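You operate a simulated robot arm through the tools that you are given. There is no shell and no other tool. Be economical: measure what you need, move in short steps, check, and stop when the job is done.

You are at the controls of a simulated robot arm. One attempt, no reset.

Task
Cap the blue cartridge, drop the collar named on the white bench card over its knob and rack it.
Fine: collars are in the lower drawer, shut it again; well A of the white rack. Set down upright: blue cartridge.

It is judged by the outcome, as a careful person would: the job done as asked, and still so three seconds after it is handed in. It fails if anything else is knocked over, pushed out of place, dropped, spilled or broken. A push-on lid holds only when it is set on centred and level and pressed home; a screw cap is set on level and turned clockwise until tight.

Robot
A 7-joint arm with a two-finger parallel gripper on a trunk, on a base that drives. Base frame: it is fixed to the floor where the robot stands at the start and does not move with it; the origin is under the middle of the robot, x ahead of it, y to its left, z up. Lengths are in mm, angles in degrees, forces in N, time in s.
With the tool pointing down near the work surface it reaches from about 180 to 740 mm from the robot's upright axis, wherever it stands. Its first joint turns from -166.0 to 166.0 degrees. Places, roughly: black piston (5x5x3 cm) [800, -400, 900]; blue cap (6x6x3 cm) [500, -200, 900]; lower blue drawer [600, -700, 500]; well a of the white rack [600, 800, 900]. Payload 3.91 kg.
The TCP is the grasp point between the finger pads, 30 mm short of the fingertips. In the tool frame z runs along the fingers and y along their closing line. Largest opening 110 mm; finger width 20, thickness 10; the body of the gripper, 48 by 112 mm, starts 55 mm behind the TCP.
Orientation is told as [roll, pitch, yaw] about the base's x, y, z axes, in that order, counted from this pose: with the fingers straight down and closing along the base's y, the tool's x points along the base's -x, its y along +y and its z along -z.

Tools
- The arm moves only by the tool jog_arm. Its argument "targets" is a list of rows, each a list of 7 numbers: the turn, a rotation vector about the base's x, y, z in degrees, then the shift along the base's x, y, z in mm, then the opening in per cent of the stroke, from 0 (shut) to 100 (fully open). In form: [[rx, ry, rz, x, y, z, claw], ...]. A call has 1 to 20 rows; each row is the pose to reach, as a shift and turn from the pose commanded when the call began. A row lasts 0.2 s, in which the tool goes at most 50 mm and 8.6 degrees; a call with a longer step from one row to the next is refused whole, and so is a gripper value outside its range. A pose out of reach is approached as far as the arm can. The call stops where the force on the tool passes 40 N (or 10 N more than at its start, if that is more) or the arm is blocked; 0.2 s more then pass. The fingers move at their own pace (about 153 mm/s each) and stop on an object; they squeeze with about 38 N. The grip force told is the motor's: it shows also when the fingers shut on nothing. Time passes only in rows, and 0.2 s behind the last, so rows that repeat a pose let the fingers close. It gives the time, the measured TCP pose, the force on the tool (base axes), the opening and the grip force at its end, in the units of the frame above (readings bear some noise), with the torque about the TCP (base axes, N m) and any sound that the robot's microphone picked up.
- Cameras (640 x 400 px; columns grow to the right, rows downward): "scene" is now at [2.9, 137.3, 1441.5]; the picture's right is [-0.16, -0.99, 0.00], its down [-0.72, 0.12, -0.69] and it looks along [0.68, -0.11, -0.73] (base axes); focal length 214 px, centre (320, 200). "wrist" rides on the gripper at [77, 7, -114] in the tool frame; the picture's right is [-0.09, 1.00, 0.00], its down [-0.80, -0.07, -0.59] and it looks along [-0.59, -0.05, 0.80] (tool axes); focal length 270 px, centre (320, 200). There is no depth. A picture from a camera that has moved, and an enlarged one, comes with that camera's place and axes in the base frame and with its lens.
- get_image(camera): a new picture of that camera. It takes no simulated time.
- lift_body(by): slides the trunk up (or, below 0, down) by that many mm; the arm and the scene camera ride with it, the base frame stays. It gives what a move gives, with no picture.
- drive_base(legs): drives the robot by 1 to 6 legs, each [ahead, turn to the left] in mm and degrees, along the robot's own axes; the way and the turn of a leg run together, so that a leg with both is an arc; at most 1500 mm and 180 degrees a leg. The arm and the cameras ride along, it lands a little off, and it stops where it bumps. It gives what a move gives.
- pan_tilt(pan, tilt): turns the head with the scene camera to pan (to the left, within 155 degrees either way) and tilt (down, from -29 to 69), counted from straight ahead of the robot. It gives what a move gives.
- inspect(camera, box): a new picture of the part [left, top, right, bottom] of that camera's present view, enlarged. It takes no simulated time.
- sign_off(): hands the job in; it is judged then, once.

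Go step by step. Nothing tells you exact positions but the pictures and the camera data: compare them with the known pose of the tool, close in by small moves and look again before you grip or let go. The budget is 120 turns and 82 pictures, counting those below and the enlarged ones. Unless the task says otherwise, let go and move clear before handing in, and close with one line.

The tools are called after "Call:" by a JSON object that holds its "api" and its "payload". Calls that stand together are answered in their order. jog_arm: Moves the arm, as the interface text tells. Its arguments: {"type":"object","properties":{"targets":{"type":"array","items":{"type":"array","items":{"type":"number"}}}},"required":["targets"]} The other tools are called the same way: lift_body (by) slides the trunk up or down; drive_base (legs) drives the base; pan_tilt (pan, tilt) turns the head that bears the scene camera; get_image (camera) takes a picture; inspect (camera, box) takes an enlarged picture of a part of a camera's view; sign_off () hands the job in.

At the start:

```text
clock: 0.0
ee_pos: [349.7, -339.3, 1300.9]
tcp_rot: [0.0, 0.0, -0.4]
contact_force: [-0.3, 0.8, -0.1]
moment: [-0.01, 0.0, 0.03]
width: 110.0
finger_force: 0.0
trunk travel left (down, up): [-425.0, 185.0]
robot x, y, heading: [1.4, -0.5, 0.3]
head pan, tilt: [-9.4, 46.7]
```

scene: 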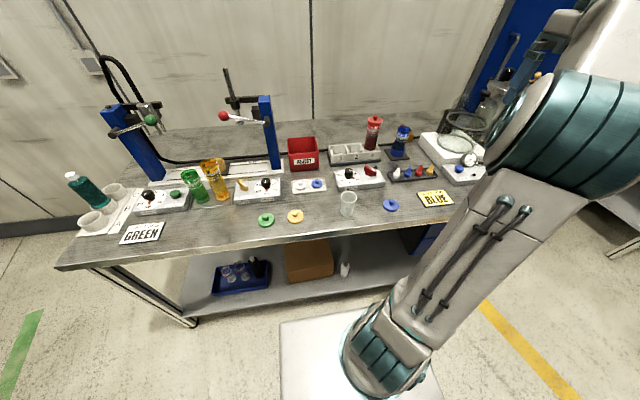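
wrist: 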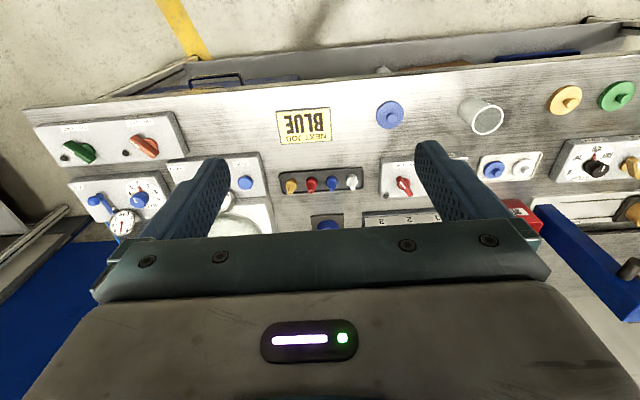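

I see a bench with a white card reading GREEN and a yellow distractor card reading BLUE; blue cap disc lies near the front edge. I'll look closer at the cards, the cartridges and the rack.

Call:
{"api": "inspect", "payload": {"camera": "scene", "box": [240, 100, 480, 250]}}

Call:
{"api": "inspect", "payload": {"camera": "scene", "box": [50, 100, 290, 250]}}

```text
2.67 times, centred on (360, 175) of scene
camera zoom: at [2.9, 137.3, 1441.5], right [-0.16, -0.99, 0.0], down [-0.72, 0.12, -0.69], along [0.68, -0.11, -0.73], focal length 572 px, centre (213, 267)
```

zoom: 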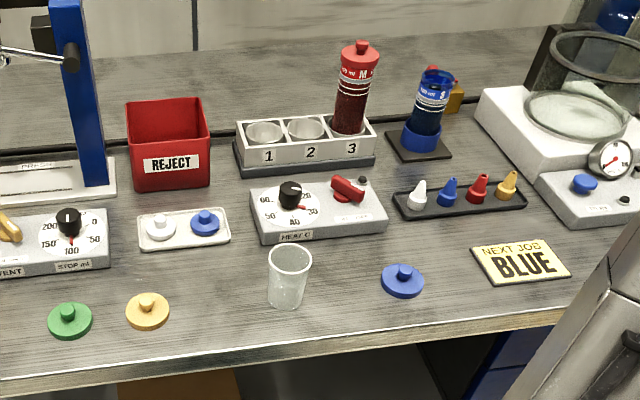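

```text
2.67 times, centred on (170, 175) of scene
camera zoom: at [2.9, 137.3, 1441.5], right [-0.16, -0.99, 0.0], down [-0.72, 0.12, -0.69], along [0.68, -0.11, -0.73], focal length 572 px, centre (720, 267)
```

zoom: 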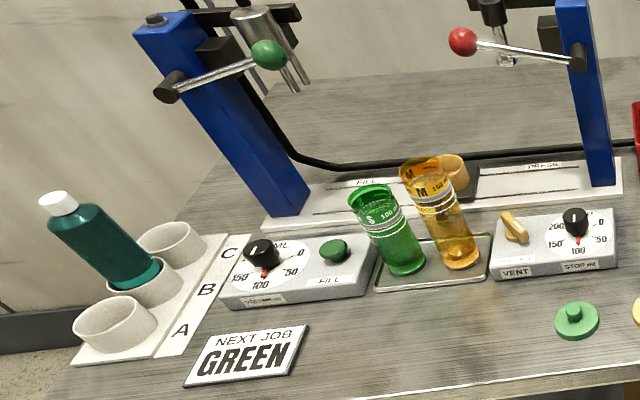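

White card says GREEN, so I need the green collar from the lower drawer. Next I look to the right for the drawers.

Call:
{"api": "pan_tilt", "payload": {"pan": -50, "tilt": 40}}

Call:
{"api": "get_image", "payload": {"camera": "scene"}}

```text
clock: 1.1
ee_pos: [348.1, -339.3, 1300.2]
tcp_rot: [0.1, 0.0, -0.4]
contact_force: [-0.4, -0.2, 0.2]
moment: [0.01, 0.01, 0.0]
width: 110.0
finger_force: 0.2
trunk travel left (down, up): [-425.0, 185.0]
robot x, y, heading: [1.4, -6.2, 0.2]
head pan, tilt: [-50.0, 40.0]
```

```text
77 pictures are left
camera scene: at [-21.3, 85.3, 1451.1], right [-0.77, -0.64, 0.0], down [-0.41, 0.49, -0.77], along [0.49, -0.59, -0.64], focal length 214 px, centre (320, 200)
```

scene: 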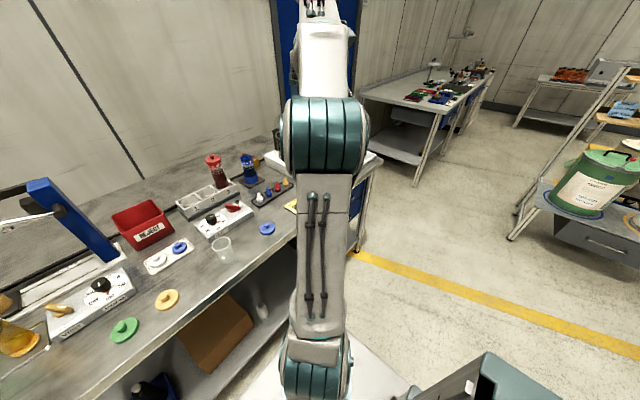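

The arm blocks the view of the drawers. I swing the arm left, high above the bench, and look again.

Call:
{"api": "jog_arm", "payload": {"targets": [[0, 0, 0, 0, 50, 0, 100], [0, 0, 0, 0, 100, 0, 100], [0, 0, 0, 0, 150, 0, 100], [0, 0, 0, 0, 200, 0, 100], [0, 0, 0, 0, 250, 0, 100], [0, 0, 0, 0, 300, 0, 100], [0, 0, 0, 0, 350, 0, 100], [0, 0, 0, 0, 400, 0, 100], [0, 0, 0, 0, 450, 0, 100], [0, 0, 0, 0, 500, 0, 100], [0, 0, 0, 0, 550, 0, 100]]}}

Call:
{"api": "pan_tilt", "payload": {"pan": -50, "tilt": 50}}

Call:
{"api": "get_image", "payload": {"camera": "scene"}}

```text
clock: 3.5
ee_pos: [352.1, 212.5, 1299.9]
tcp_rot: [0.0, 0.0, -0.5]
contact_force: [-0.3, -1.2, 0.0]
moment: [-0.03, 0.0, 0.0]
width: 110.0
finger_force: 0.0
trunk travel left (down, up): [-425.0, 185.0]
robot x, y, heading: [1.6, -0.8, 0.1]
head pan, tilt: [-50.0, 40.0]
```

```text
clock: 4.2
ee_pos: [349.8, 210.1, 1298.6]
tcp_rot: [0.0, 0.0, -0.4]
contact_force: [0.3, -0.9, -0.1]
moment: [-0.01, -0.01, -0.02]
width: 109.9
finger_force: 0.0
trunk travel left (down, up): [-425.0, 185.0]
robot x, y, heading: [1.1, -0.3, 0.1]
head pan, tilt: [-50.0, 50.0]
```

```text
76 pictures are left
camera scene: at [-26.5, 91.5, 1437.0], right [-0.77, -0.64, 0.0], down [-0.49, 0.59, -0.64], along [0.41, -0.49, -0.77], focal length 214 px, centre (320, 200)
```

scene: 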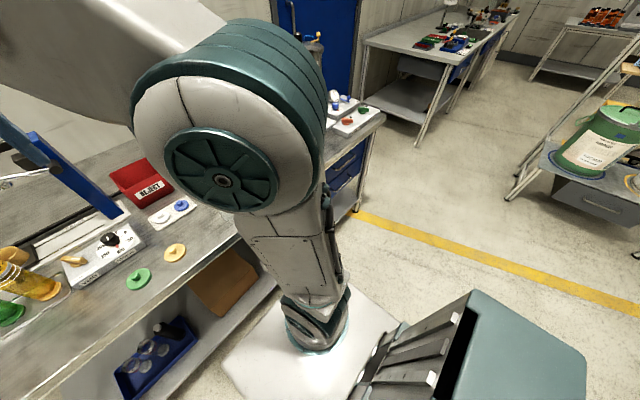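

The drawers sit at the bench's right end facing me. I back off, shift the robot about 330 mm to the right (clear of the bench while turning), and return so that cap, cartridge and drawer come within reach.

Call:
{"api": "drive_base", "payload": {"legs": [[-200, 0], [0, -90], [330, 0], [0, 90]]}}

Call:
{"api": "pan_tilt", "payload": {"pan": -20, "tilt": 45}}

Call:
{"api": "get_image", "payload": {"camera": "scene"}}

```text
clock: 15.2
ee_pos: [141.7, -109.1, 1298.8]
tcp_rot: [0.0, 0.0, -1.0]
contact_force: [0.5, -0.3, 0.1]
moment: [0.01, 0.0, -0.02]
width: 110.2
finger_force: 0.1
trunk travel left (down, up): [-425.0, 185.0]
robot x, y, heading: [-208.3, -317.2, -1.0]
head pan, tilt: [-50.0, 50.0]
```

```text
clock: 16.1
ee_pos: [142.4, -108.4, 1299.6]
tcp_rot: [0.0, 0.0, -0.9]
contact_force: [-0.5, 0.2, -0.1]
moment: [0.01, 0.02, 0.01]
width: 109.9
finger_force: 0.0
trunk travel left (down, up): [-425.0, 185.0]
robot x, y, heading: [-208.0, -316.4, -0.4]
head pan, tilt: [-20.0, 45.0]
```

```text
75 pictures are left
camera scene: at [-208.2, -194.0, 1443.8], right [-0.35, -0.94, 0.0], down [-0.66, 0.25, -0.71], along [0.66, -0.25, -0.71], focal length 214 px, centre (320, 200)
```

scene: 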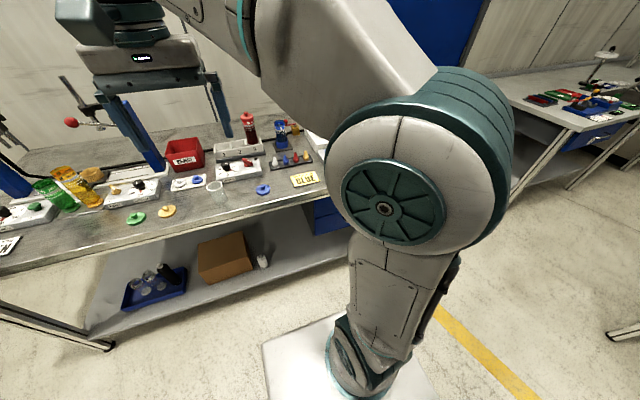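

Now I return forward to the bench and bring the hand over the cap/cartridge area to look with the wrist camera.

Call:
{"api": "drive_base", "payload": {"legs": [[205, 0]]}}

Call:
{"api": "jog_arm", "payload": {"targets": [[0, 0, 0, 0, -50, 0, 100], [0, 0, 0, 0, -100, -40, 100], [0, 0, 0, 0, -150, -60, 100], [0, 0, 0, 30, -180, -80, 100], [0, 0, 0, 60, -200, -100, 100]]}}

Call:
{"api": "get_image", "payload": {"camera": "wrist"}}

Call:
{"api": "get_image", "payload": {"camera": "scene"}}

```text
clock: 17.8
ee_pos: [353.9, -110.0, 1298.8]
tcp_rot: [0.1, 0.0, -0.9]
contact_force: [0.6, 0.0, -0.8]
moment: [0.01, 0.0, -0.01]
width: 110.2
finger_force: 0.1
trunk travel left (down, up): [-425.0, 185.0]
robot x, y, heading: [-2.3, -323.3, -0.7]
head pan, tilt: [-20.0, 45.0]
```

```text
refused: row 2 steps farther than a row can; nothing moved
```

```text
74 pictures are left
camera wrist: at [275.5, -103.5, 1414.1], right [0.1, 0.99, 0.0], down [0.8, -0.08, 0.59], along [0.59, -0.06, -0.8], focal length 270 px, centre (320, 200)
```

wrist: 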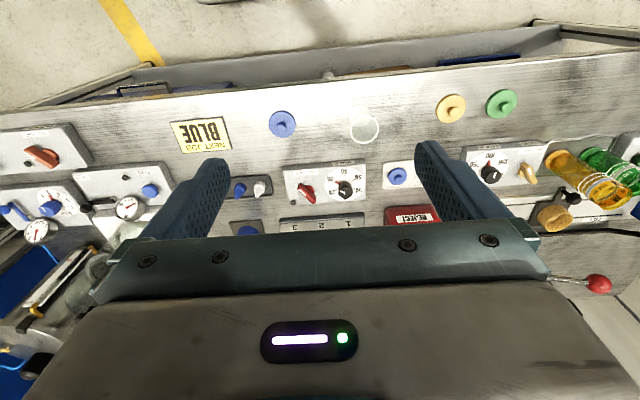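

```text
73 pictures are left
camera scene: at [1.2, -195.8, 1443.9], right [-0.35, -0.94, 0.0], down [-0.66, 0.25, -0.71], along [0.66, -0.25, -0.71], focal length 214 px, centre (320, 200)
```

scene: 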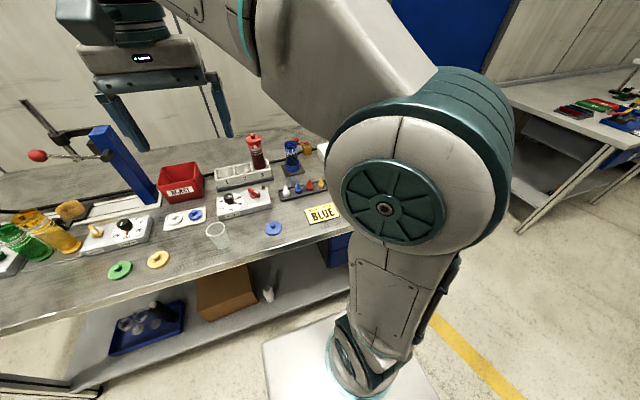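

I now go over the cartridge for a better wrist view.

Call:
{"api": "jog_arm", "payload": {"targets": [[0, 0, 0, 0, -45, 0, 100], [0, 0, 0, 10, -90, 0, 100], [0, 0, 0, 30, -130, 0, 100], [0, 0, 0, 50, -170, 0, 100], [0, 0, 0, 70, -200, 0, 100], [0, 0, 0, 100, -210, 0, 100]]}}

Call:
{"api": "get_image", "payload": {"camera": "wrist"}}

Call:
{"api": "inspect", "payload": {"camera": "scene", "box": [180, 110, 360, 250]}}

```text
clock: 19.2
ee_pos: [452.7, -323.9, 1298.2]
tcp_rot: [0.1, 0.1, -0.9]
contact_force: [0.4, -0.2, 0.2]
moment: [0.03, 0.04, -0.03]
width: 110.1
finger_force: 0.1
trunk travel left (down, up): [-425.0, 185.0]
robot x, y, heading: [0.1, -316.5, -0.4]
head pan, tilt: [-20.0, 45.0]
```

```text
72 pictures are left
camera wrist: at [375.9, -315.5, 1413.3], right [0.1, 0.99, 0.0], down [0.8, -0.08, 0.59], along [0.59, -0.06, -0.8], focal length 270 px, centre (320, 200)
```

wrist: 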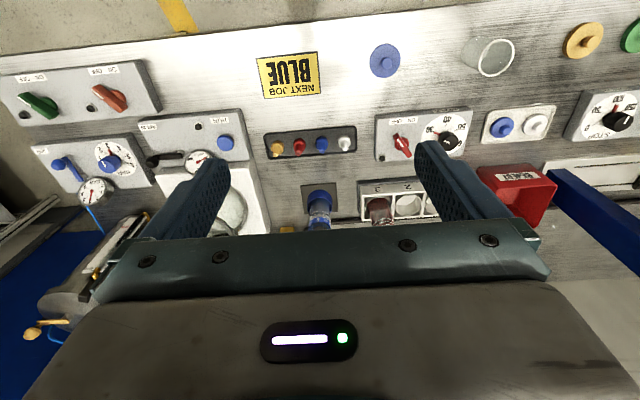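

```text
2.86 times, centred on (270, 180) of scene
camera zoom: at [1.3, -196.0, 1443.9], right [-0.35, -0.94, 0.0], down [-0.66, 0.25, -0.71], along [0.66, -0.25, -0.71], focal length 613 px, centre (463, 257)
```

zoom: 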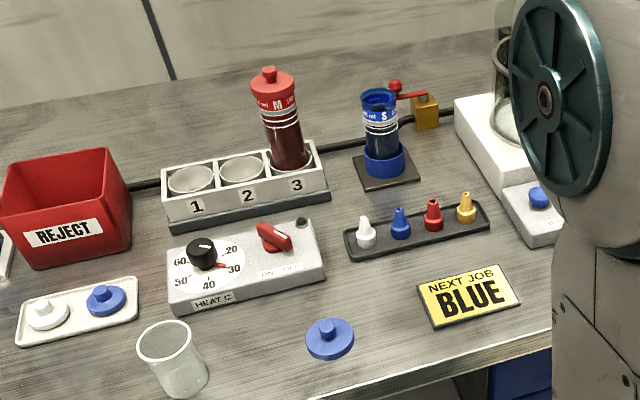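

Let me zoom on the cartridge and its surroundings from both cameras.

Call:
{"api": "inspect", "payload": {"camera": "wrist", "box": [260, 170, 380, 245]}}

Call:
{"api": "inspect", "payload": {"camera": "scene", "box": [265, 125, 329, 170]}}

```text
5.33 times, centred on (320, 208) of wrist
camera zoom: at [375.9, -315.5, 1413.3], right [0.1, 0.99, 0.0], down [0.8, -0.08, 0.59], along [0.59, -0.06, -0.8], focal length 1442 px, centre (320, 160)
```

zoom: 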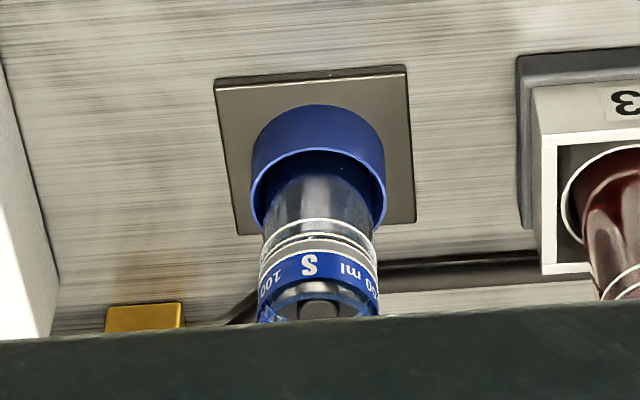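

```text
8.89 times, centred on (297, 148) of scene
camera zoom: at [1.3, -196.0, 1443.9], right [-0.35, -0.94, 0.0], down [-0.66, 0.25, -0.71], along [0.66, -0.25, -0.71], focal length 1906 px, centre (524, 667)
```

zoom: 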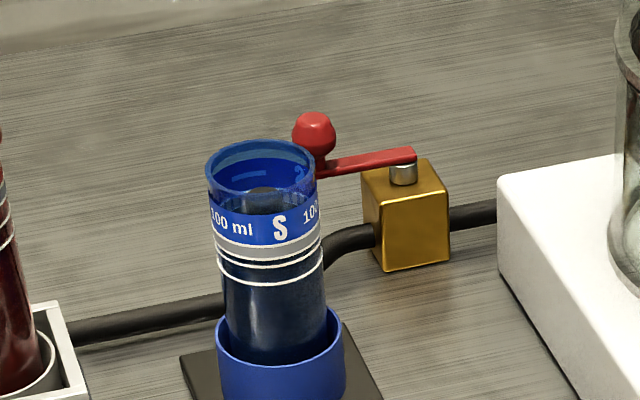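

The cartridge already holds its black piston; the cartridge seems to be around x≈790, y≈-355 and the bench top near z≈850. I drive a little closer and try reaching over the cartridge, staying high.

Call:
{"api": "drive_base", "payload": {"legs": [[40, 0]]}}

Call:
{"api": "jog_arm", "payload": {"targets": [[0, 0, 0, 45, 0, -15, 100], [0, 0, 0, 90, -5, -30, 100], [0, 0, 0, 135, -10, -45, 100], [0, 0, 0, 180, -15, -60, 100], [0, 0, 0, 225, -20, -75, 100], [0, 0, 0, 265, -25, -90, 100], [0, 0, 0, 295, -30, -100, 100], [0, 0, 0, 295, -30, -120, 100]]}}

Call:
{"api": "get_image", "payload": {"camera": "wrist"}}

Call:
{"api": "get_image", "payload": {"camera": "scene"}}

```text
clock: 20.1
ee_pos: [491.4, -323.8, 1296.7]
tcp_rot: [-0.1, 0.1, -1.1]
contact_force: [0.5, 0.0, 0.6]
moment: [-0.02, 0.01, 0.01]
width: 109.9
finger_force: 0.1
trunk travel left (down, up): [-425.0, 185.0]
robot x, y, heading: [38.6, -319.1, -0.6]
head pan, tilt: [-20.0, 45.0]
```

```text
clock: 21.9
ee_pos: [722.7, -340.8, 1159.3]
tcp_rot: [0.0, -0.2, -1.0]
contact_force: [-0.8, -0.2, 0.8]
moment: [-0.02, -0.09, -0.01]
width: 109.9
finger_force: 0.0
out of reach, approached as far as the arm can: row 4, 5, 6, 7, 8
trunk travel left (down, up): [-425.0, 185.0]
robot x, y, heading: [35.7, -318.3, -0.8]
head pan, tilt: [-20.0, 45.0]
```

```text
68 pictures are left
camera wrist: at [645.8, -332.7, 1274.4], right [0.1, 0.99, 0.0], down [0.8, -0.08, 0.6], along [0.59, -0.06, -0.8], focal length 270 px, centre (320, 200)
```

wrist: 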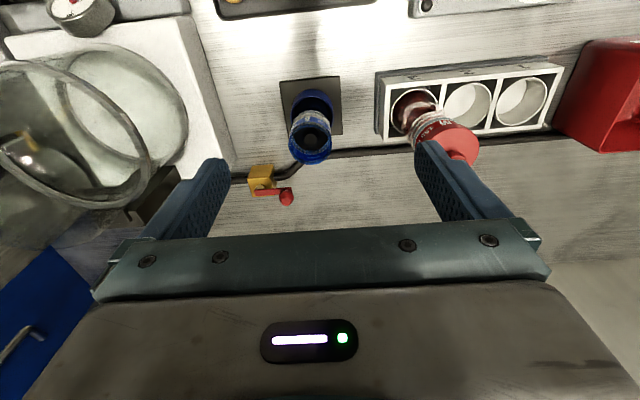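

```text
67 pictures are left
camera scene: at [38.1, -195.8, 1443.9], right [-0.35, -0.94, 0.0], down [-0.66, 0.25, -0.71], along [0.66, -0.25, -0.71], focal length 214 px, centre (320, 200)
```

scene: 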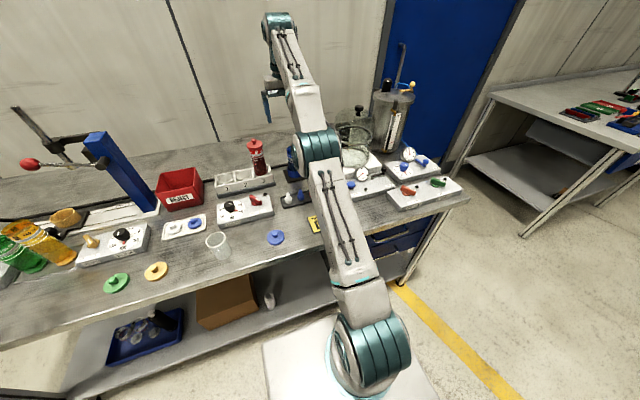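

Good view of the cartridge and also the drawers. I zoom in to triangulate the cartridge.

Call:
{"api": "inspect", "payload": {"camera": "wrist", "box": [240, 60, 400, 160]}}

Call:
{"api": "inspect", "payload": {"camera": "scene", "box": [340, 150, 500, 300]}}

```text
4.00 times, centred on (320, 110) of wrist
camera zoom: at [645.8, -332.7, 1274.4], right [0.1, 0.99, 0.0], down [0.8, -0.08, 0.6], along [0.59, -0.06, -0.8], focal length 1081 px, centre (320, 560)
```

zoom: 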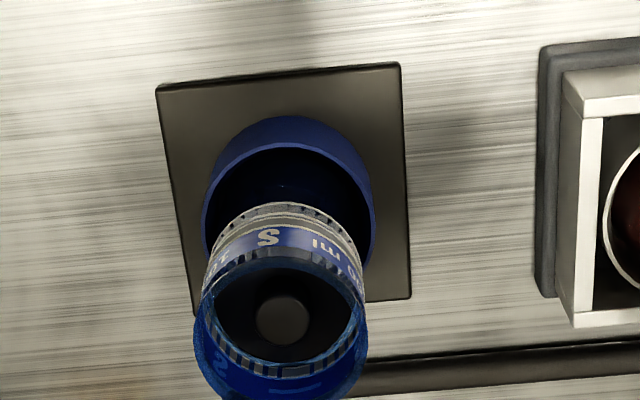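

```text
2.67 times, centred on (420, 225) of scene
camera zoom: at [38.1, -195.8, 1443.9], right [-0.35, -0.94, 0.0], down [-0.66, 0.25, -0.71], along [0.66, -0.25, -0.71], focal length 572 px, centre (53, 133)
```

zoom: 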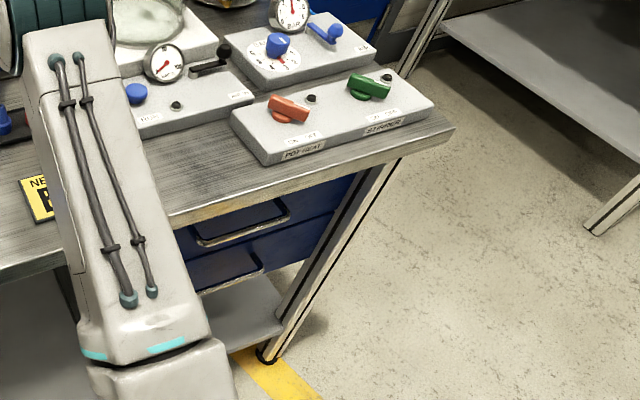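

Holder centre triangulates to about (779, -358) with the bench top at z≈857. I raise the trunk for reach, move back over the blue cap with a 15° forward tilt, and look.

Call:
{"api": "lift_body", "payload": {"by": 100}}

Call:
{"api": "jog_arm", "payload": {"targets": [[0, 0, 0, -40, 20, 0, 100], [0, 0, 0, -80, 40, 0, 100], [0, 0, 0, -120, 65, 0, 100], [0, 0, 0, -160, 90, 0, 100], [0, -8, 0, -200, 110, 0, 100], [0, -15, 0, -240, 130, -10, 100], [0, -15, 0, -260, 140, -50, 100], [0, -15, 0, -260, 140, -100, 100], [0, -15, 0, -260, 140, -150, 100], [0, -15, 0, -260, 140, -200, 100]]}}

Call:
{"api": "get_image", "payload": {"camera": "wrist"}}

```text
clock: 23.2
ee_pos: [726.2, -341.0, 1256.6]
tcp_rot: [0.0, 0.1, -1.1]
contact_force: [0.6, 0.6, -0.1]
moment: [-0.01, -0.03, -0.01]
width: 110.1
finger_force: 0.0
trunk travel left (down, up): [-525.0, 85.0]
robot x, y, heading: [39.1, -319.0, -0.8]
head pan, tilt: [-20.0, 45.0]
```

```text
clock: 25.4
ee_pos: [466.8, -201.1, 1054.8]
tcp_rot: [0.3, -15.0, -1.0]
contact_force: [-0.5, -0.7, 0.1]
moment: [0.03, 0.01, -0.05]
width: 110.1
finger_force: 0.1
trunk travel left (down, up): [-525.0, 85.0]
robot x, y, heading: [40.6, -318.0, -0.8]
head pan, tilt: [-20.0, 45.0]
```

```text
64 pictures are left
camera wrist: at [363.5, -193.1, 1146.3], right [0.1, 0.99, 0.03], down [0.62, -0.08, 0.78], along [0.78, -0.06, -0.62], focal length 270 px, centre (320, 200)
```

wrist: 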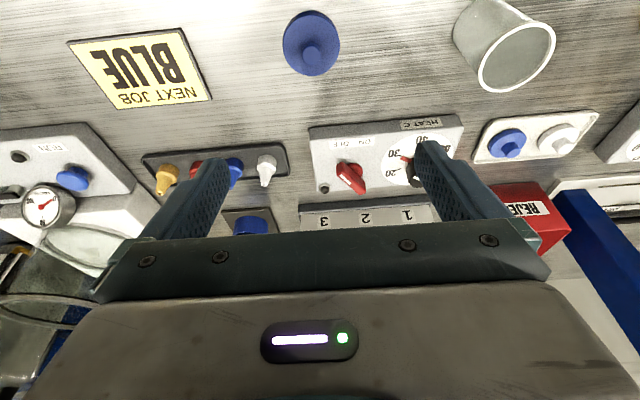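

Cap is at about (473, -203). I lower to just above it and look.

Call:
{"api": "jog_arm", "payload": {"targets": [[0, 0, 0, 0, -1, -40, 100], [0, 0, 0, 0, -1, -80, 100], [0, 0, 0, 0, -1, -110, 100], [0, 0, 0, 0, -1, -110, 100]]}}

Call:
{"api": "get_image", "payload": {"camera": "wrist"}}

```text
clock: 26.4
ee_pos: [465.9, -201.6, 947.4]
tcp_rot: [0.2, -15.0, -1.1]
contact_force: [0.3, 0.7, 0.1]
moment: [0.0, 0.03, 0.0]
width: 110.0
finger_force: 0.0
trunk travel left (down, up): [-525.0, 85.0]
robot x, y, heading: [38.8, -319.7, -0.3]
head pan, tilt: [-20.0, 45.0]
```

```text
63 pictures are left
camera wrist: at [362.9, -194.2, 1037.9], right [0.1, 0.99, 0.03], down [0.62, -0.08, 0.78], along [0.78, -0.06, -0.62], focal length 270 px, centre (320, 200)
```

wrist: 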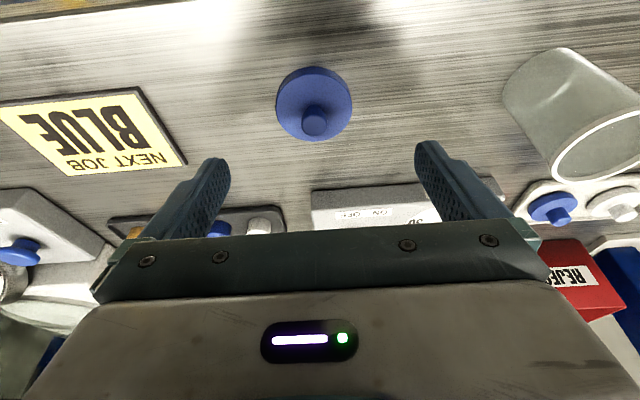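

Knob at about (477, -204), disc top near z≈870. I narrow the fingers and descend over the knob.

Call:
{"api": "jog_arm", "payload": {"targets": [[0, 0, 0, 4, -2, -15, 50], [0, 0, 0, 4, -2, -28, 40], [0, 0, 0, 4, -2, -36, 40], [0, 0, 0, 4, -2, -36, 40]]}}

Call:
{"api": "get_image", "payload": {"camera": "wrist"}}

```text
clock: 27.4
ee_pos: [470.1, -202.7, 911.3]
tcp_rot: [0.1, -14.9, -1.0]
contact_force: [-0.6, 0.4, 0.0]
moment: [-0.03, 0.0, 0.02]
width: 43.9
finger_force: 0.0
trunk travel left (down, up): [-525.0, 85.0]
robot x, y, heading: [36.0, -322.2, -0.6]
head pan, tilt: [-20.0, 45.0]
```

```text
62 pictures are left
camera wrist: at [366.4, -196.3, 1002.4], right [0.1, 0.99, 0.03], down [0.62, -0.08, 0.78], along [0.78, -0.06, -0.62], focal length 270 px, centre (320, 200)
```

wrist: 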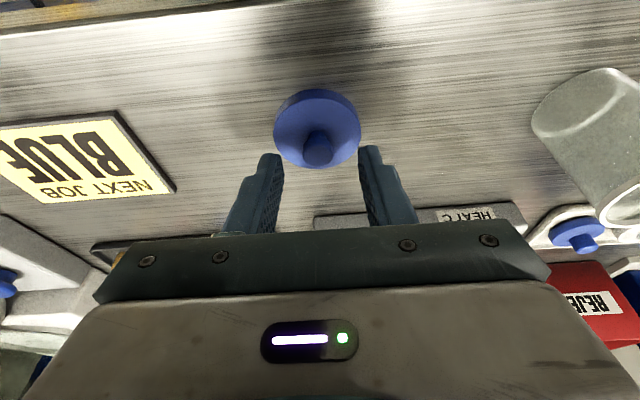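

The knob is a bit lower and farther than assumed (top ≈870, x≈482). I step down and forward slightly and check.

Call:
{"api": "jog_arm", "payload": {"targets": [[0, 0, 0, 5, -2, -6, 40], [0, 0, 0, 5, -2, -12, 40], [0, 0, 0, 5, -2, -12, 40]]}}

Call:
{"api": "inspect", "payload": {"camera": "wrist", "box": [220, 80, 420, 240]}}

```text
clock: 28.2
ee_pos: [474.5, -205.5, 899.3]
tcp_rot: [0.2, -15.0, -1.0]
contact_force: [0.1, 0.9, -0.6]
moment: [0.01, -0.02, 0.03]
width: 44.2
finger_force: 0.0
trunk travel left (down, up): [-525.0, 85.0]
robot x, y, heading: [41.0, -317.2, -0.4]
head pan, tilt: [-20.0, 45.0]
```

```text
2.50 times, centred on (320, 160) of wrist
camera zoom: at [370.7, -197.6, 989.8], right [0.1, 0.99, 0.03], down [0.62, -0.08, 0.78], along [0.78, -0.06, -0.62], focal length 676 px, centre (320, 300)
```

zoom: 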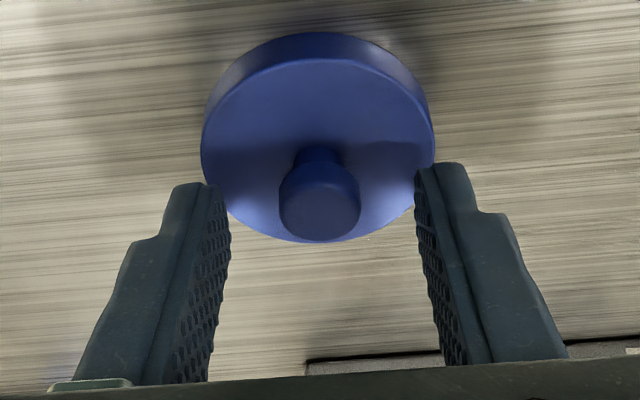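

Well centred. Descend 11 mm more and close on the knob.

Call:
{"api": "jog_arm", "payload": {"targets": [[0, 0, 0, 1, 0, -6, 40], [0, 0, 0, 1, 0, -11, 40], [0, 0, 0, 1, 0, -11, 0], [0, 0, 0, 1, 0, -11, 0], [0, 0, 0, 1, 0, -11, 0], [0, 0, 0, 1, 0, -11, 0]]}}

Call:
{"api": "inspect", "payload": {"camera": "wrist", "box": [220, 80, 420, 240]}}

```text
clock: 28.9
ee_pos: [477.0, -206.4, 891.9]
tcp_rot: [0.4, -15.7, -1.2]
contact_force: [-7.2, -0.9, 26.9]
moment: [-0.02, 0.34, 0.03]
width: 11.8
finger_force: 37.7
trunk travel left (down, up): [-525.0, 85.0]
robot x, y, heading: [40.9, -319.4, -0.5]
head pan, tilt: [-20.0, 45.0]
stopped in row 3: the force on the tool passed its limit at 56 N (the readings are from after the stop); the commanded pose is now the measured one
```

```text
2.50 times, centred on (320, 160) of wrist
camera zoom: at [372.0, -199.2, 982.3], right [0.1, 0.99, 0.03], down [0.61, -0.09, 0.79], along [0.79, -0.06, -0.62], focal length 676 px, centre (320, 300)
```

zoom: 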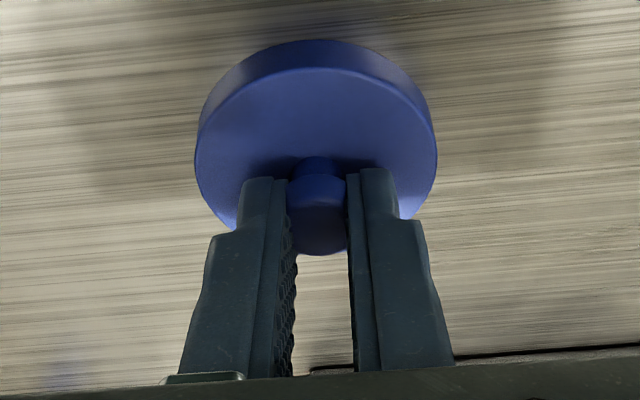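

The fingers closed on the knob and pressed on the disc. I relax upward a few mm and check the grasp.

Call:
{"api": "jog_arm", "payload": {"targets": [[0, 0, 0, 0, 0, 2, 0], [0, 0, 0, 0, 0, 4, 0], [0, 0, 0, 0, 0, 4, 0]]}}

Call:
{"api": "inspect", "payload": {"camera": "wrist", "box": [220, 80, 420, 240]}}

```text
clock: 29.7
ee_pos: [477.5, -207.1, 893.4]
tcp_rot: [0.3, -15.3, -1.2]
contact_force: [0.7, -0.5, 0.3]
moment: [0.01, 0.0, 0.02]
width: 10.2
finger_force: 38.0
trunk travel left (down, up): [-525.0, 85.0]
robot x, y, heading: [36.9, -318.9, -0.6]
head pan, tilt: [-20.0, 45.0]
```

```text
2.50 times, centred on (320, 160) of wrist
camera zoom: at [373.5, -198.8, 984.8], right [0.1, 0.99, 0.03], down [0.61, -0.09, 0.78], along [0.78, -0.06, -0.62], focal length 676 px, centre (320, 300)
```

zoom: 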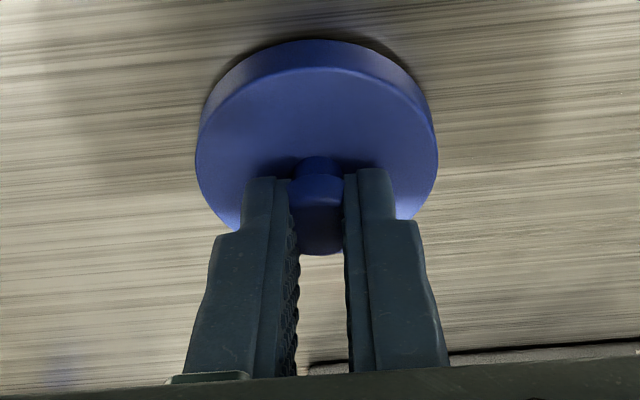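

The cap seems lifted slightly. I lift it more and check that it is held level.

Call:
{"api": "jog_arm", "payload": {"targets": [[0, 0, 0, 0, 0, 15, 0], [0, 0, 0, 0, 0, 35, 0], [0, 0, 0, 0, 0, 60, 0], [0, 0, 0, 0, 0, 60, 0]]}}

Call:
{"api": "get_image", "payload": {"camera": "wrist"}}

Call:
{"api": "inspect", "payload": {"camera": "scene", "box": [200, 150, 360, 250]}}

```text
clock: 30.7
ee_pos: [479.8, -204.9, 953.6]
tcp_rot: [0.3, -15.4, -1.1]
contact_force: [0.4, -0.4, -0.8]
moment: [0.01, 0.01, -0.01]
width: 11.6
finger_force: 37.4
trunk travel left (down, up): [-525.0, 85.0]
robot x, y, heading: [39.6, -319.9, -0.5]
head pan, tilt: [-20.0, 45.0]
```

```text
58 pictures are left
camera wrist: at [374.7, -197.6, 1044.9], right [0.1, 0.99, 0.03], down [0.61, -0.09, 0.79], along [0.78, -0.06, -0.62], focal length 270 px, centre (320, 200)
```

wrist: 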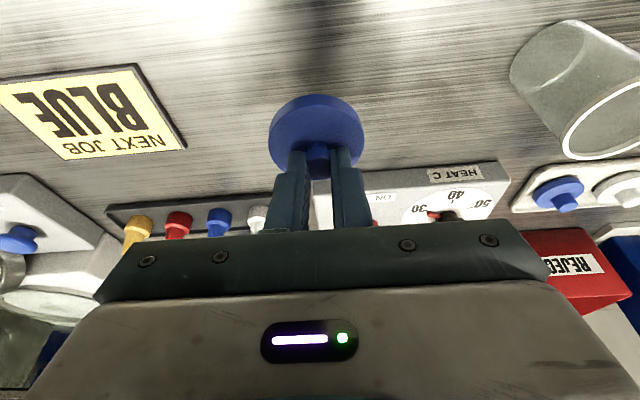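

```text
4.00 times, centred on (280, 200) of scene
camera zoom: at [41.0, -196.2, 1543.9], right [-0.35, -0.94, 0.0], down [-0.66, 0.25, -0.71], along [0.66, -0.25, -0.71], focal length 858 px, centre (480, 200)
```

zoom: 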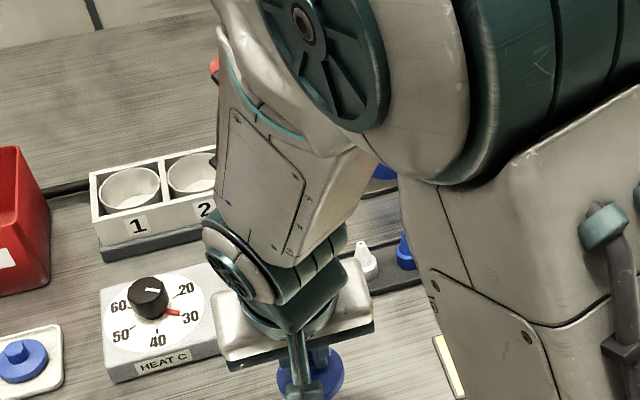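

The cap is held level. I move it up and toward the cartridge, staying short of it to see the rim.

Call:
{"api": "jog_arm", "payload": {"targets": [[0, 0, 0, 0, 0, 45, 0], [0, 0, 0, 10, -5, 90, 0], [0, 0, 0, 30, -25, 130, 0], [0, 0, 0, 60, -55, 150, 0], [0, 0, 0, 95, -85, 160, 0], [0, 0, 0, 130, -115, 160, 0], [0, 0, 0, 165, -140, 160, 0], [0, 0, 0, 200, -153, 160, 0], [0, 0, 0, 230, -153, 160, 0], [0, 0, 0, 230, -153, 160, 0]]}}

Call:
{"api": "get_image", "payload": {"camera": "wrist"}}

Call:
{"api": "get_image", "payload": {"camera": "scene"}}

```text
clock: 32.9
ee_pos: [707.5, -360.4, 1114.9]
tcp_rot: [0.2, -15.3, -1.2]
contact_force: [-0.2, 0.1, -0.1]
moment: [0.0, 0.02, 0.02]
width: 10.3
finger_force: 37.6
trunk travel left (down, up): [-525.0, 85.0]
robot x, y, heading: [37.6, -319.3, -0.5]
head pan, tilt: [-20.0, 45.0]
```

```text
56 pictures are left
camera wrist: at [603.5, -351.8, 1205.7], right [0.1, 0.99, 0.03], down [0.61, -0.09, 0.79], along [0.78, -0.06, -0.62], focal length 270 px, centre (320, 200)
```

wrist: 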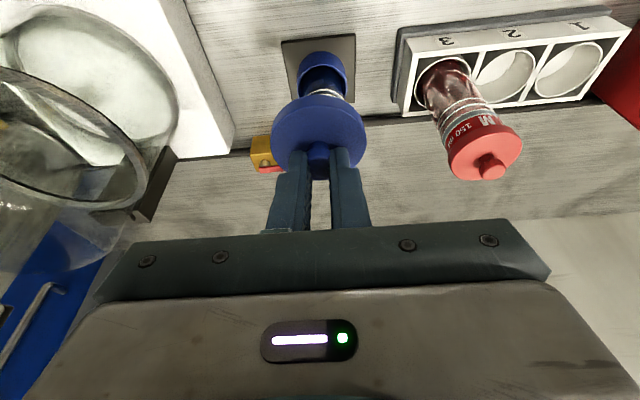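

```text
55 pictures are left
camera scene: at [41.1, -196.3, 1543.9], right [-0.35, -0.94, 0.0], down [-0.66, 0.25, -0.71], along [0.66, -0.25, -0.71], focal length 214 px, centre (320, 200)
```

scene: 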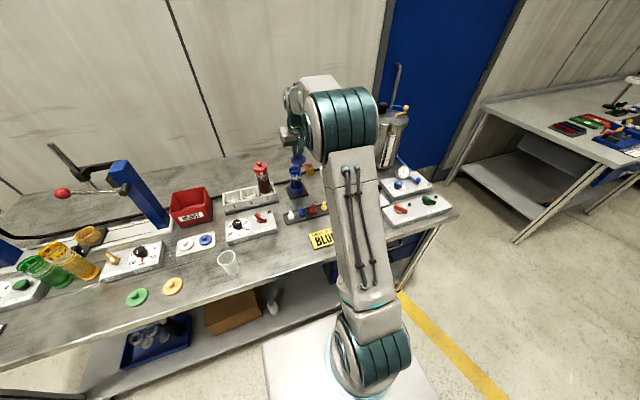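

Moving forward to be above the cartridge; the rim should then appear above the cap in the picture.

Call:
{"api": "jog_arm", "payload": {"targets": [[0, 0, 0, 30, 0, 0, 0], [0, 0, 0, 62, 0, 0, 0], [0, 0, 0, 62, 0, 0, 0]]}}

Call:
{"api": "inspect", "payload": {"camera": "wrist", "box": [220, 0, 420, 170]}}

Call:
{"api": "inspect", "payload": {"camera": "scene", "box": [260, 130, 340, 210]}}

```text
clock: 33.7
ee_pos: [770.2, -358.5, 1115.8]
tcp_rot: [0.3, -15.4, -1.3]
contact_force: [-0.5, 0.1, 0.8]
moment: [-0.02, -0.01, 0.02]
width: 10.0
finger_force: 37.9
trunk travel left (down, up): [-525.0, 85.0]
robot x, y, heading: [40.5, -317.9, -0.8]
head pan, tilt: [-20.0, 45.0]
```

```text
2.35 times, centred on (320, 85) of wrist
camera zoom: at [666.1, -350.8, 1206.2], right [0.1, 0.99, 0.03], down [0.61, -0.09, 0.79], along [0.78, -0.06, -0.62], focal length 636 px, centre (320, 471)
```

zoom: 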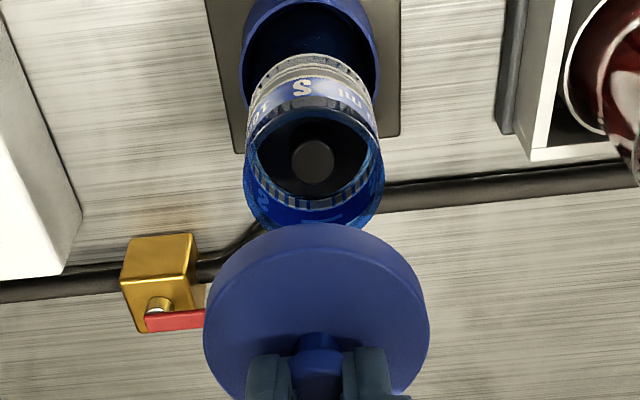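

```text
5.00 times, centred on (300, 170) of scene
camera zoom: at [41.1, -196.3, 1543.9], right [-0.35, -0.94, 0.0], down [-0.66, 0.25, -0.71], along [0.66, -0.25, -0.71], focal length 1072 px, centre (420, 350)
```

zoom: 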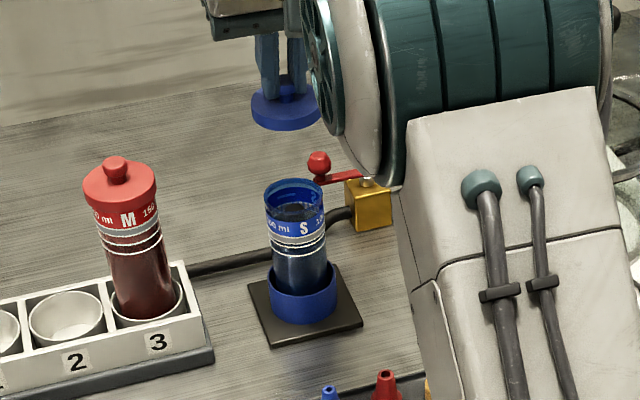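

Rim triangulates to (775, -357.5, 985), 49 mm across. I descend to about 12 mm above the rim and compare cap and rim in both views.

Call:
{"api": "jog_arm", "payload": {"targets": [[0, 0, 0, 2, 1, -30, 0], [0, 0, 0, 2, 1, -55, 0], [0, 0, 0, 2, 1, -68, 0], [0, 0, 0, 2, 1, -68, 0]]}}

Call:
{"api": "inspect", "payload": {"camera": "wrist", "box": [240, 60, 400, 180]}}

Call:
{"api": "inspect", "payload": {"camera": "scene", "box": [270, 140, 330, 200]}}

```text
clock: 34.7
ee_pos: [773.5, -357.0, 1046.8]
tcp_rot: [0.3, -15.4, -1.2]
contact_force: [-0.6, 0.0, -0.5]
moment: [-0.01, 0.01, 0.02]
width: 10.1
finger_force: 38.0
trunk travel left (down, up): [-525.0, 85.0]
robot x, y, heading: [41.4, -318.6, -0.8]
head pan, tilt: [-20.0, 45.0]
```

```text
3.33 times, centred on (320, 120) of wrist
camera zoom: at [667.9, -349.8, 1137.7], right [0.1, 0.99, 0.03], down [0.61, -0.09, 0.78], along [0.78, -0.06, -0.62], focal length 901 px, centre (320, 467)
```

zoom: 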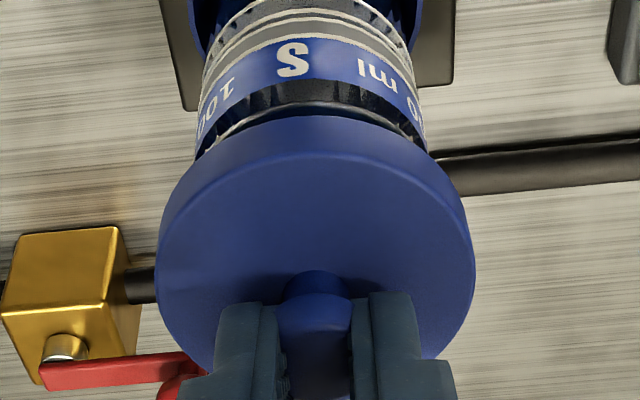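

```text
6.67 times, centred on (300, 170) of scene
camera zoom: at [41.3, -196.3, 1543.9], right [-0.35, -0.94, 0.0], down [-0.66, 0.25, -0.71], along [0.66, -0.25, -0.71], focal length 1430 px, centre (453, 400)
```

zoom: 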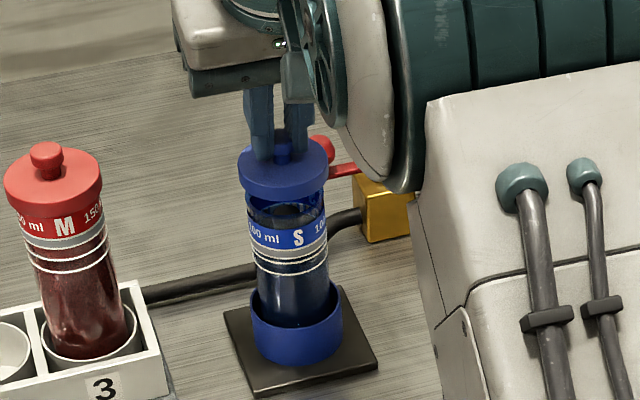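

Cap and rim line up laterally and to within about 1–2 mm in depth (rim x≈779, cap≈778). I nudge +1 mm and lower gently until contact.

Call:
{"api": "jog_arm", "payload": {"targets": [[0, 0, 0, 1, 0, -3, 0], [0, 0, 0, 1, 0, -5, 0], [0, 0, 0, 1, 0, -7, 0], [0, 0, 0, 1, 0, -9, 0]]}}

Call:
{"api": "inspect", "payload": {"camera": "scene", "box": [270, 140, 330, 200]}}

Call:
{"api": "inspect", "payload": {"camera": "wrist", "box": [240, 60, 400, 180]}}

```text
clock: 35.7
ee_pos: [772.4, -358.9, 1037.1]
tcp_rot: [0.2, -15.4, -1.1]
contact_force: [0.4, -0.3, -0.8]
moment: [0.0, 0.02, -0.01]
width: 10.4
finger_force: 38.0
trunk travel left (down, up): [-525.0, 85.0]
robot x, y, heading: [35.5, -315.6, -0.6]
head pan, tilt: [-20.0, 45.0]
```

```text
6.67 times, centred on (300, 170) of scene
camera zoom: at [41.3, -196.3, 1543.9], right [-0.35, -0.94, 0.0], down [-0.66, 0.25, -0.71], along [0.66, -0.25, -0.71], focal length 1430 px, centre (453, 400)
```

zoom: 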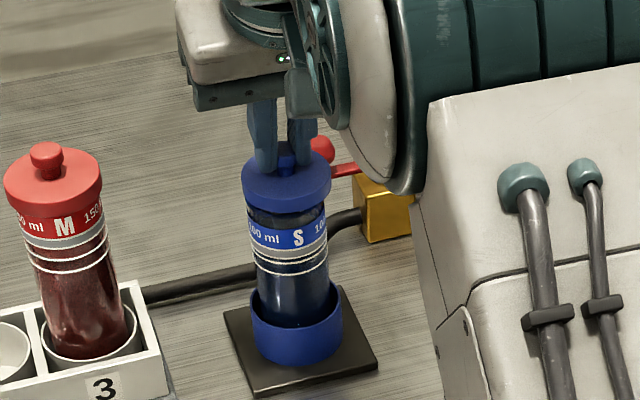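

```text
3.33 times, centred on (320, 120) of wrist
camera zoom: at [668.3, -351.2, 1127.9], right [0.1, 0.99, 0.03], down [0.61, -0.09, 0.79], along [0.78, -0.06, -0.62], focal length 901 px, centre (320, 467)
```

zoom: 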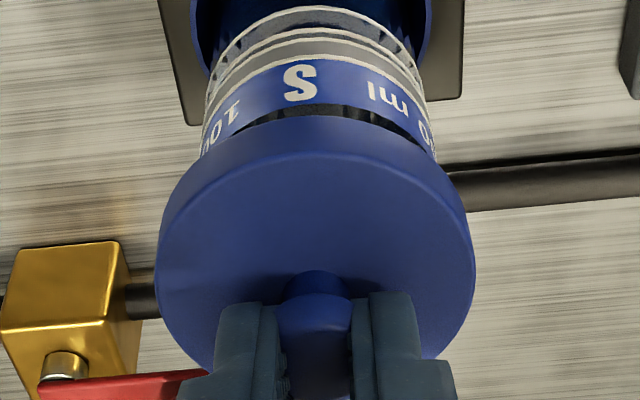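

Nearly touching. I correct +0.8 mm in y and continue down gently.

Call:
{"api": "jog_arm", "payload": {"targets": [[0, 0, 0, 0, 0.8, -1, 0], [0, 0, 0, 0, 0.8, -3, 0], [0, 0, 0, 0, 0.8, -5, 0], [0, 0, 0, 0, 0.8, -7, 0], [0, 0, 0, 0, 0.8, -9, 0]]}}

Call:
{"api": "inspect", "payload": {"camera": "scene", "box": [270, 140, 330, 200]}}

```text
clock: 36.9
ee_pos: [773.8, -357.2, 1028.3]
tcp_rot: [0.3, -15.4, -1.1]
contact_force: [0.2, 0.0, 0.3]
moment: [-0.02, -0.01, 0.03]
width: 10.4
finger_force: 38.2
trunk travel left (down, up): [-525.0, 85.0]
robot x, y, heading: [40.3, -321.0, -0.7]
head pan, tilt: [-20.0, 45.0]
```

```text
6.67 times, centred on (300, 170) of scene
camera zoom: at [41.3, -196.3, 1543.9], right [-0.35, -0.94, 0.0], down [-0.66, 0.25, -0.71], along [0.66, -0.25, -0.71], focal length 1430 px, centre (453, 400)
```

zoom: 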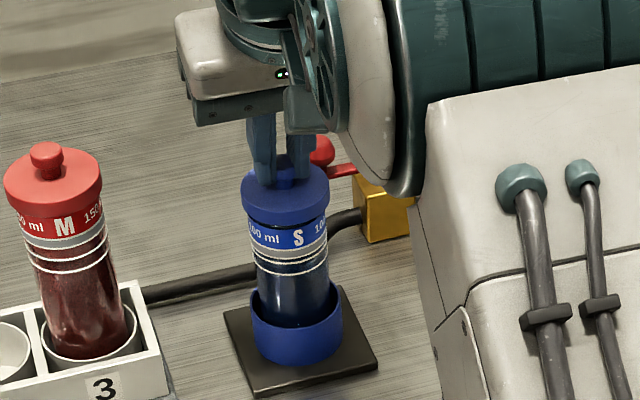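

No contact force yet; continue down, watching for force and sound.

Call:
{"api": "jog_arm", "payload": {"targets": [[0, 0, 0, 0, 0, -2, 0], [0, 0, 0, 0, 0, -4, 0], [0, 0, 0, 0, 0, -6, 0], [0, 0, 0, 0, 0, -8, 0]]}}

Call:
{"api": "inspect", "payload": {"camera": "scene", "box": [270, 140, 330, 200]}}

Call:
{"api": "inspect", "payload": {"camera": "wrist", "box": [240, 60, 400, 180]}}

```text
clock: 37.9
ee_pos: [771.9, -357.9, 1026.2]
tcp_rot: [0.3, -15.8, -1.0]
contact_force: [1.4, 0.4, 28.7]
moment: [-0.01, -0.62, -0.06]
width: 10.9
finger_force: 38.1
trunk travel left (down, up): [-525.0, 85.0]
robot x, y, heading: [37.5, -319.5, -0.6]
head pan, tilt: [-20.0, 45.0]
```

```text
6.67 times, centred on (300, 170) of scene
camera zoom: at [37.9, -196.1, 1544.3], right [-0.35, -0.94, 0.0], down [-0.66, 0.25, -0.71], along [0.66, -0.25, -0.71], focal length 1430 px, centre (453, 400)
```

zoom: 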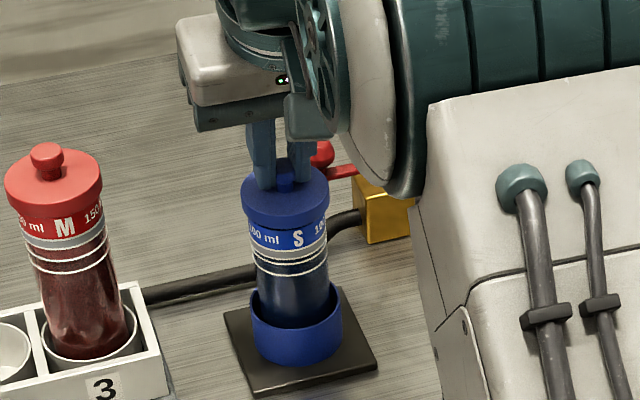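

```text
3.33 times, centred on (320, 120) of wrist
camera zoom: at [666.9, -349.7, 1115.2], right [0.1, 0.99, 0.03], down [0.61, -0.09, 0.79], along [0.79, -0.06, -0.61], focal length 901 px, centre (320, 467)
```

zoom: 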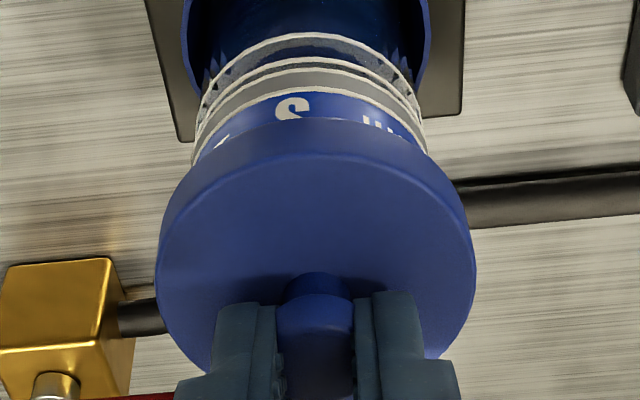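

Contact at ~29 N with the cap already about at its seated height. I press a bit further with a small +x correction for the moment.

Call:
{"api": "jog_arm", "payload": {"targets": [[0, 0, 0, 0.5, 0, -1, 0], [0, 0, 0, 1, 0, -2, 0], [0, 0, 0, 1, 0, -3, 0], [0, 0, 0, 1, 0, -4, 0]]}}

```text
clock: 38.8
ee_pos: [776.1, -358.0, 1023.7]
tcp_rot: [0.3, -16.3, -1.0]
contact_force: [-1.7, 0.2, 15.4]
moment: [0.06, -0.27, 0.03]
width: 12.5
finger_force: 37.5
trunk travel left (down, up): [-525.0, 85.0]
robot x, y, heading: [40.7, -320.0, -0.3]
head pan, tilt: [-20.0, 45.0]
stopped in row 4: the force on the tool passed its limit at 40 N (the readings are from after the stop); the commanded pose is now the measured one
```

Force passed 40 N without a click. I release, back off upward and look at how the cap sits.

Call:
{"api": "jog_arm", "payload": {"targets": [[0, 0, 0, 0, 0, 1, 25], [0, 0, 0, 0, 0, 1, 30], [0, 0, 0, -4, 0, 20, 30], [0, 0, 0, -8, 0, 50, 30], [0, 0, 0, -8, 0, 50, 30]]}}

Call:
{"api": "inspect", "payload": {"camera": "scene", "box": [270, 140, 330, 200]}}

Call:
{"api": "inspect", "payload": {"camera": "wrist", "box": [240, 40, 400, 180]}}

```text
clock: 40.0
ee_pos: [767.6, -358.4, 1071.2]
tcp_rot: [0.3, -15.7, -1.1]
contact_force: [-0.3, -0.3, 0.4]
moment: [-0.01, 0.03, 0.04]
width: 33.1
finger_force: 0.1
trunk travel left (down, up): [-525.0, 85.0]
robot x, y, heading: [37.5, -322.5, -0.4]
head pan, tilt: [-20.0, 45.0]
```

```text
6.67 times, centred on (300, 170) of scene
camera zoom: at [41.2, -196.3, 1543.8], right [-0.35, -0.94, 0.0], down [-0.66, 0.25, -0.71], along [0.66, -0.25, -0.71], focal length 1430 px, centre (453, 400)
```

zoom: 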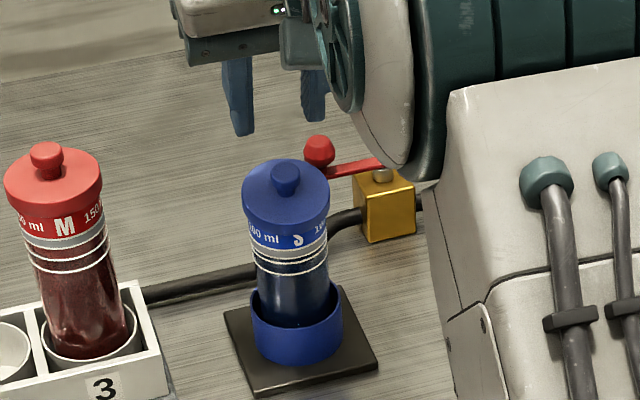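

```text
2.86 times, centred on (320, 110) of wrist
camera zoom: at [662.5, -349.6, 1160.7], right [0.1, 0.99, 0.03], down [0.61, -0.09, 0.79], along [0.79, -0.06, -0.61], focal length 772 px, centre (320, 457)
```

zoom: 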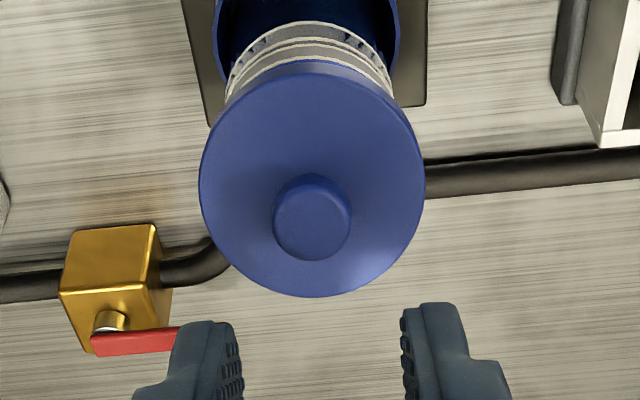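

The cap sits tilted: near side down, far side resting on the rim. I'll straddle the knob with slightly open fingers and press on the far half of the disc to level it.

Call:
{"api": "jog_arm", "payload": {"targets": [[0, 0, 0, 12, -1, 0, 27], [0, 0, 0, 23, -1, 0, 27], [0, 0, 0, 23, -1, -15, 27], [0, 0, 0, 23, -1, -28, 27], [0, 0, 0, 23, -1, -34, 27], [0, 0, 0, 23, -1, -37, 27]]}}

Call:
{"api": "inspect", "payload": {"camera": "wrist", "box": [240, 40, 400, 200]}}

Call:
{"api": "inspect", "payload": {"camera": "scene", "box": [270, 140, 330, 200]}}

```text
clock: 41.4
ee_pos: [789.7, -358.5, 1033.1]
tcp_rot: [0.2, -15.8, -1.1]
contact_force: [-0.7, 0.9, -0.2]
moment: [-0.01, -0.01, 0.03]
width: 29.5
finger_force: 0.0
trunk travel left (down, up): [-525.0, 85.0]
robot x, y, heading: [40.2, -318.6, -0.7]
head pan, tilt: [-20.0, 45.0]
```

```text
2.50 times, centred on (320, 120) of wrist
camera zoom: at [685.6, -352.0, 1123.7], right [0.1, 0.99, 0.03], down [0.61, -0.09, 0.79], along [0.79, -0.06, -0.61], focal length 676 px, centre (320, 400)
```

zoom: 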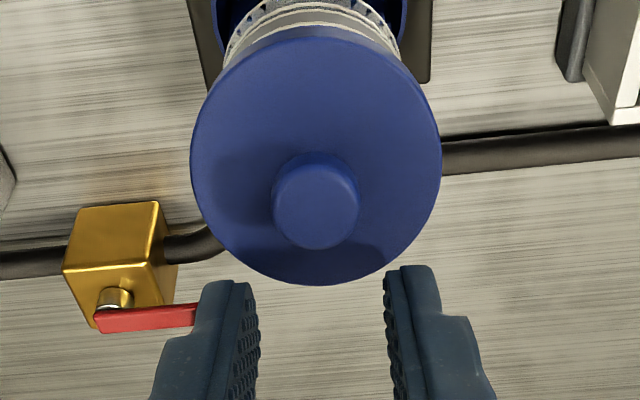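

```text
6.67 times, centred on (300, 170) of scene
camera zoom: at [41.2, -196.3, 1543.9], right [-0.35, -0.94, 0.0], down [-0.66, 0.25, -0.71], along [0.66, -0.25, -0.71], focal length 1430 px, centre (453, 400)
```

zoom: 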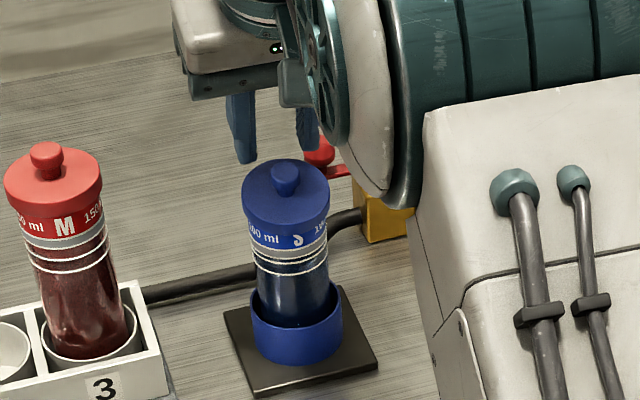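

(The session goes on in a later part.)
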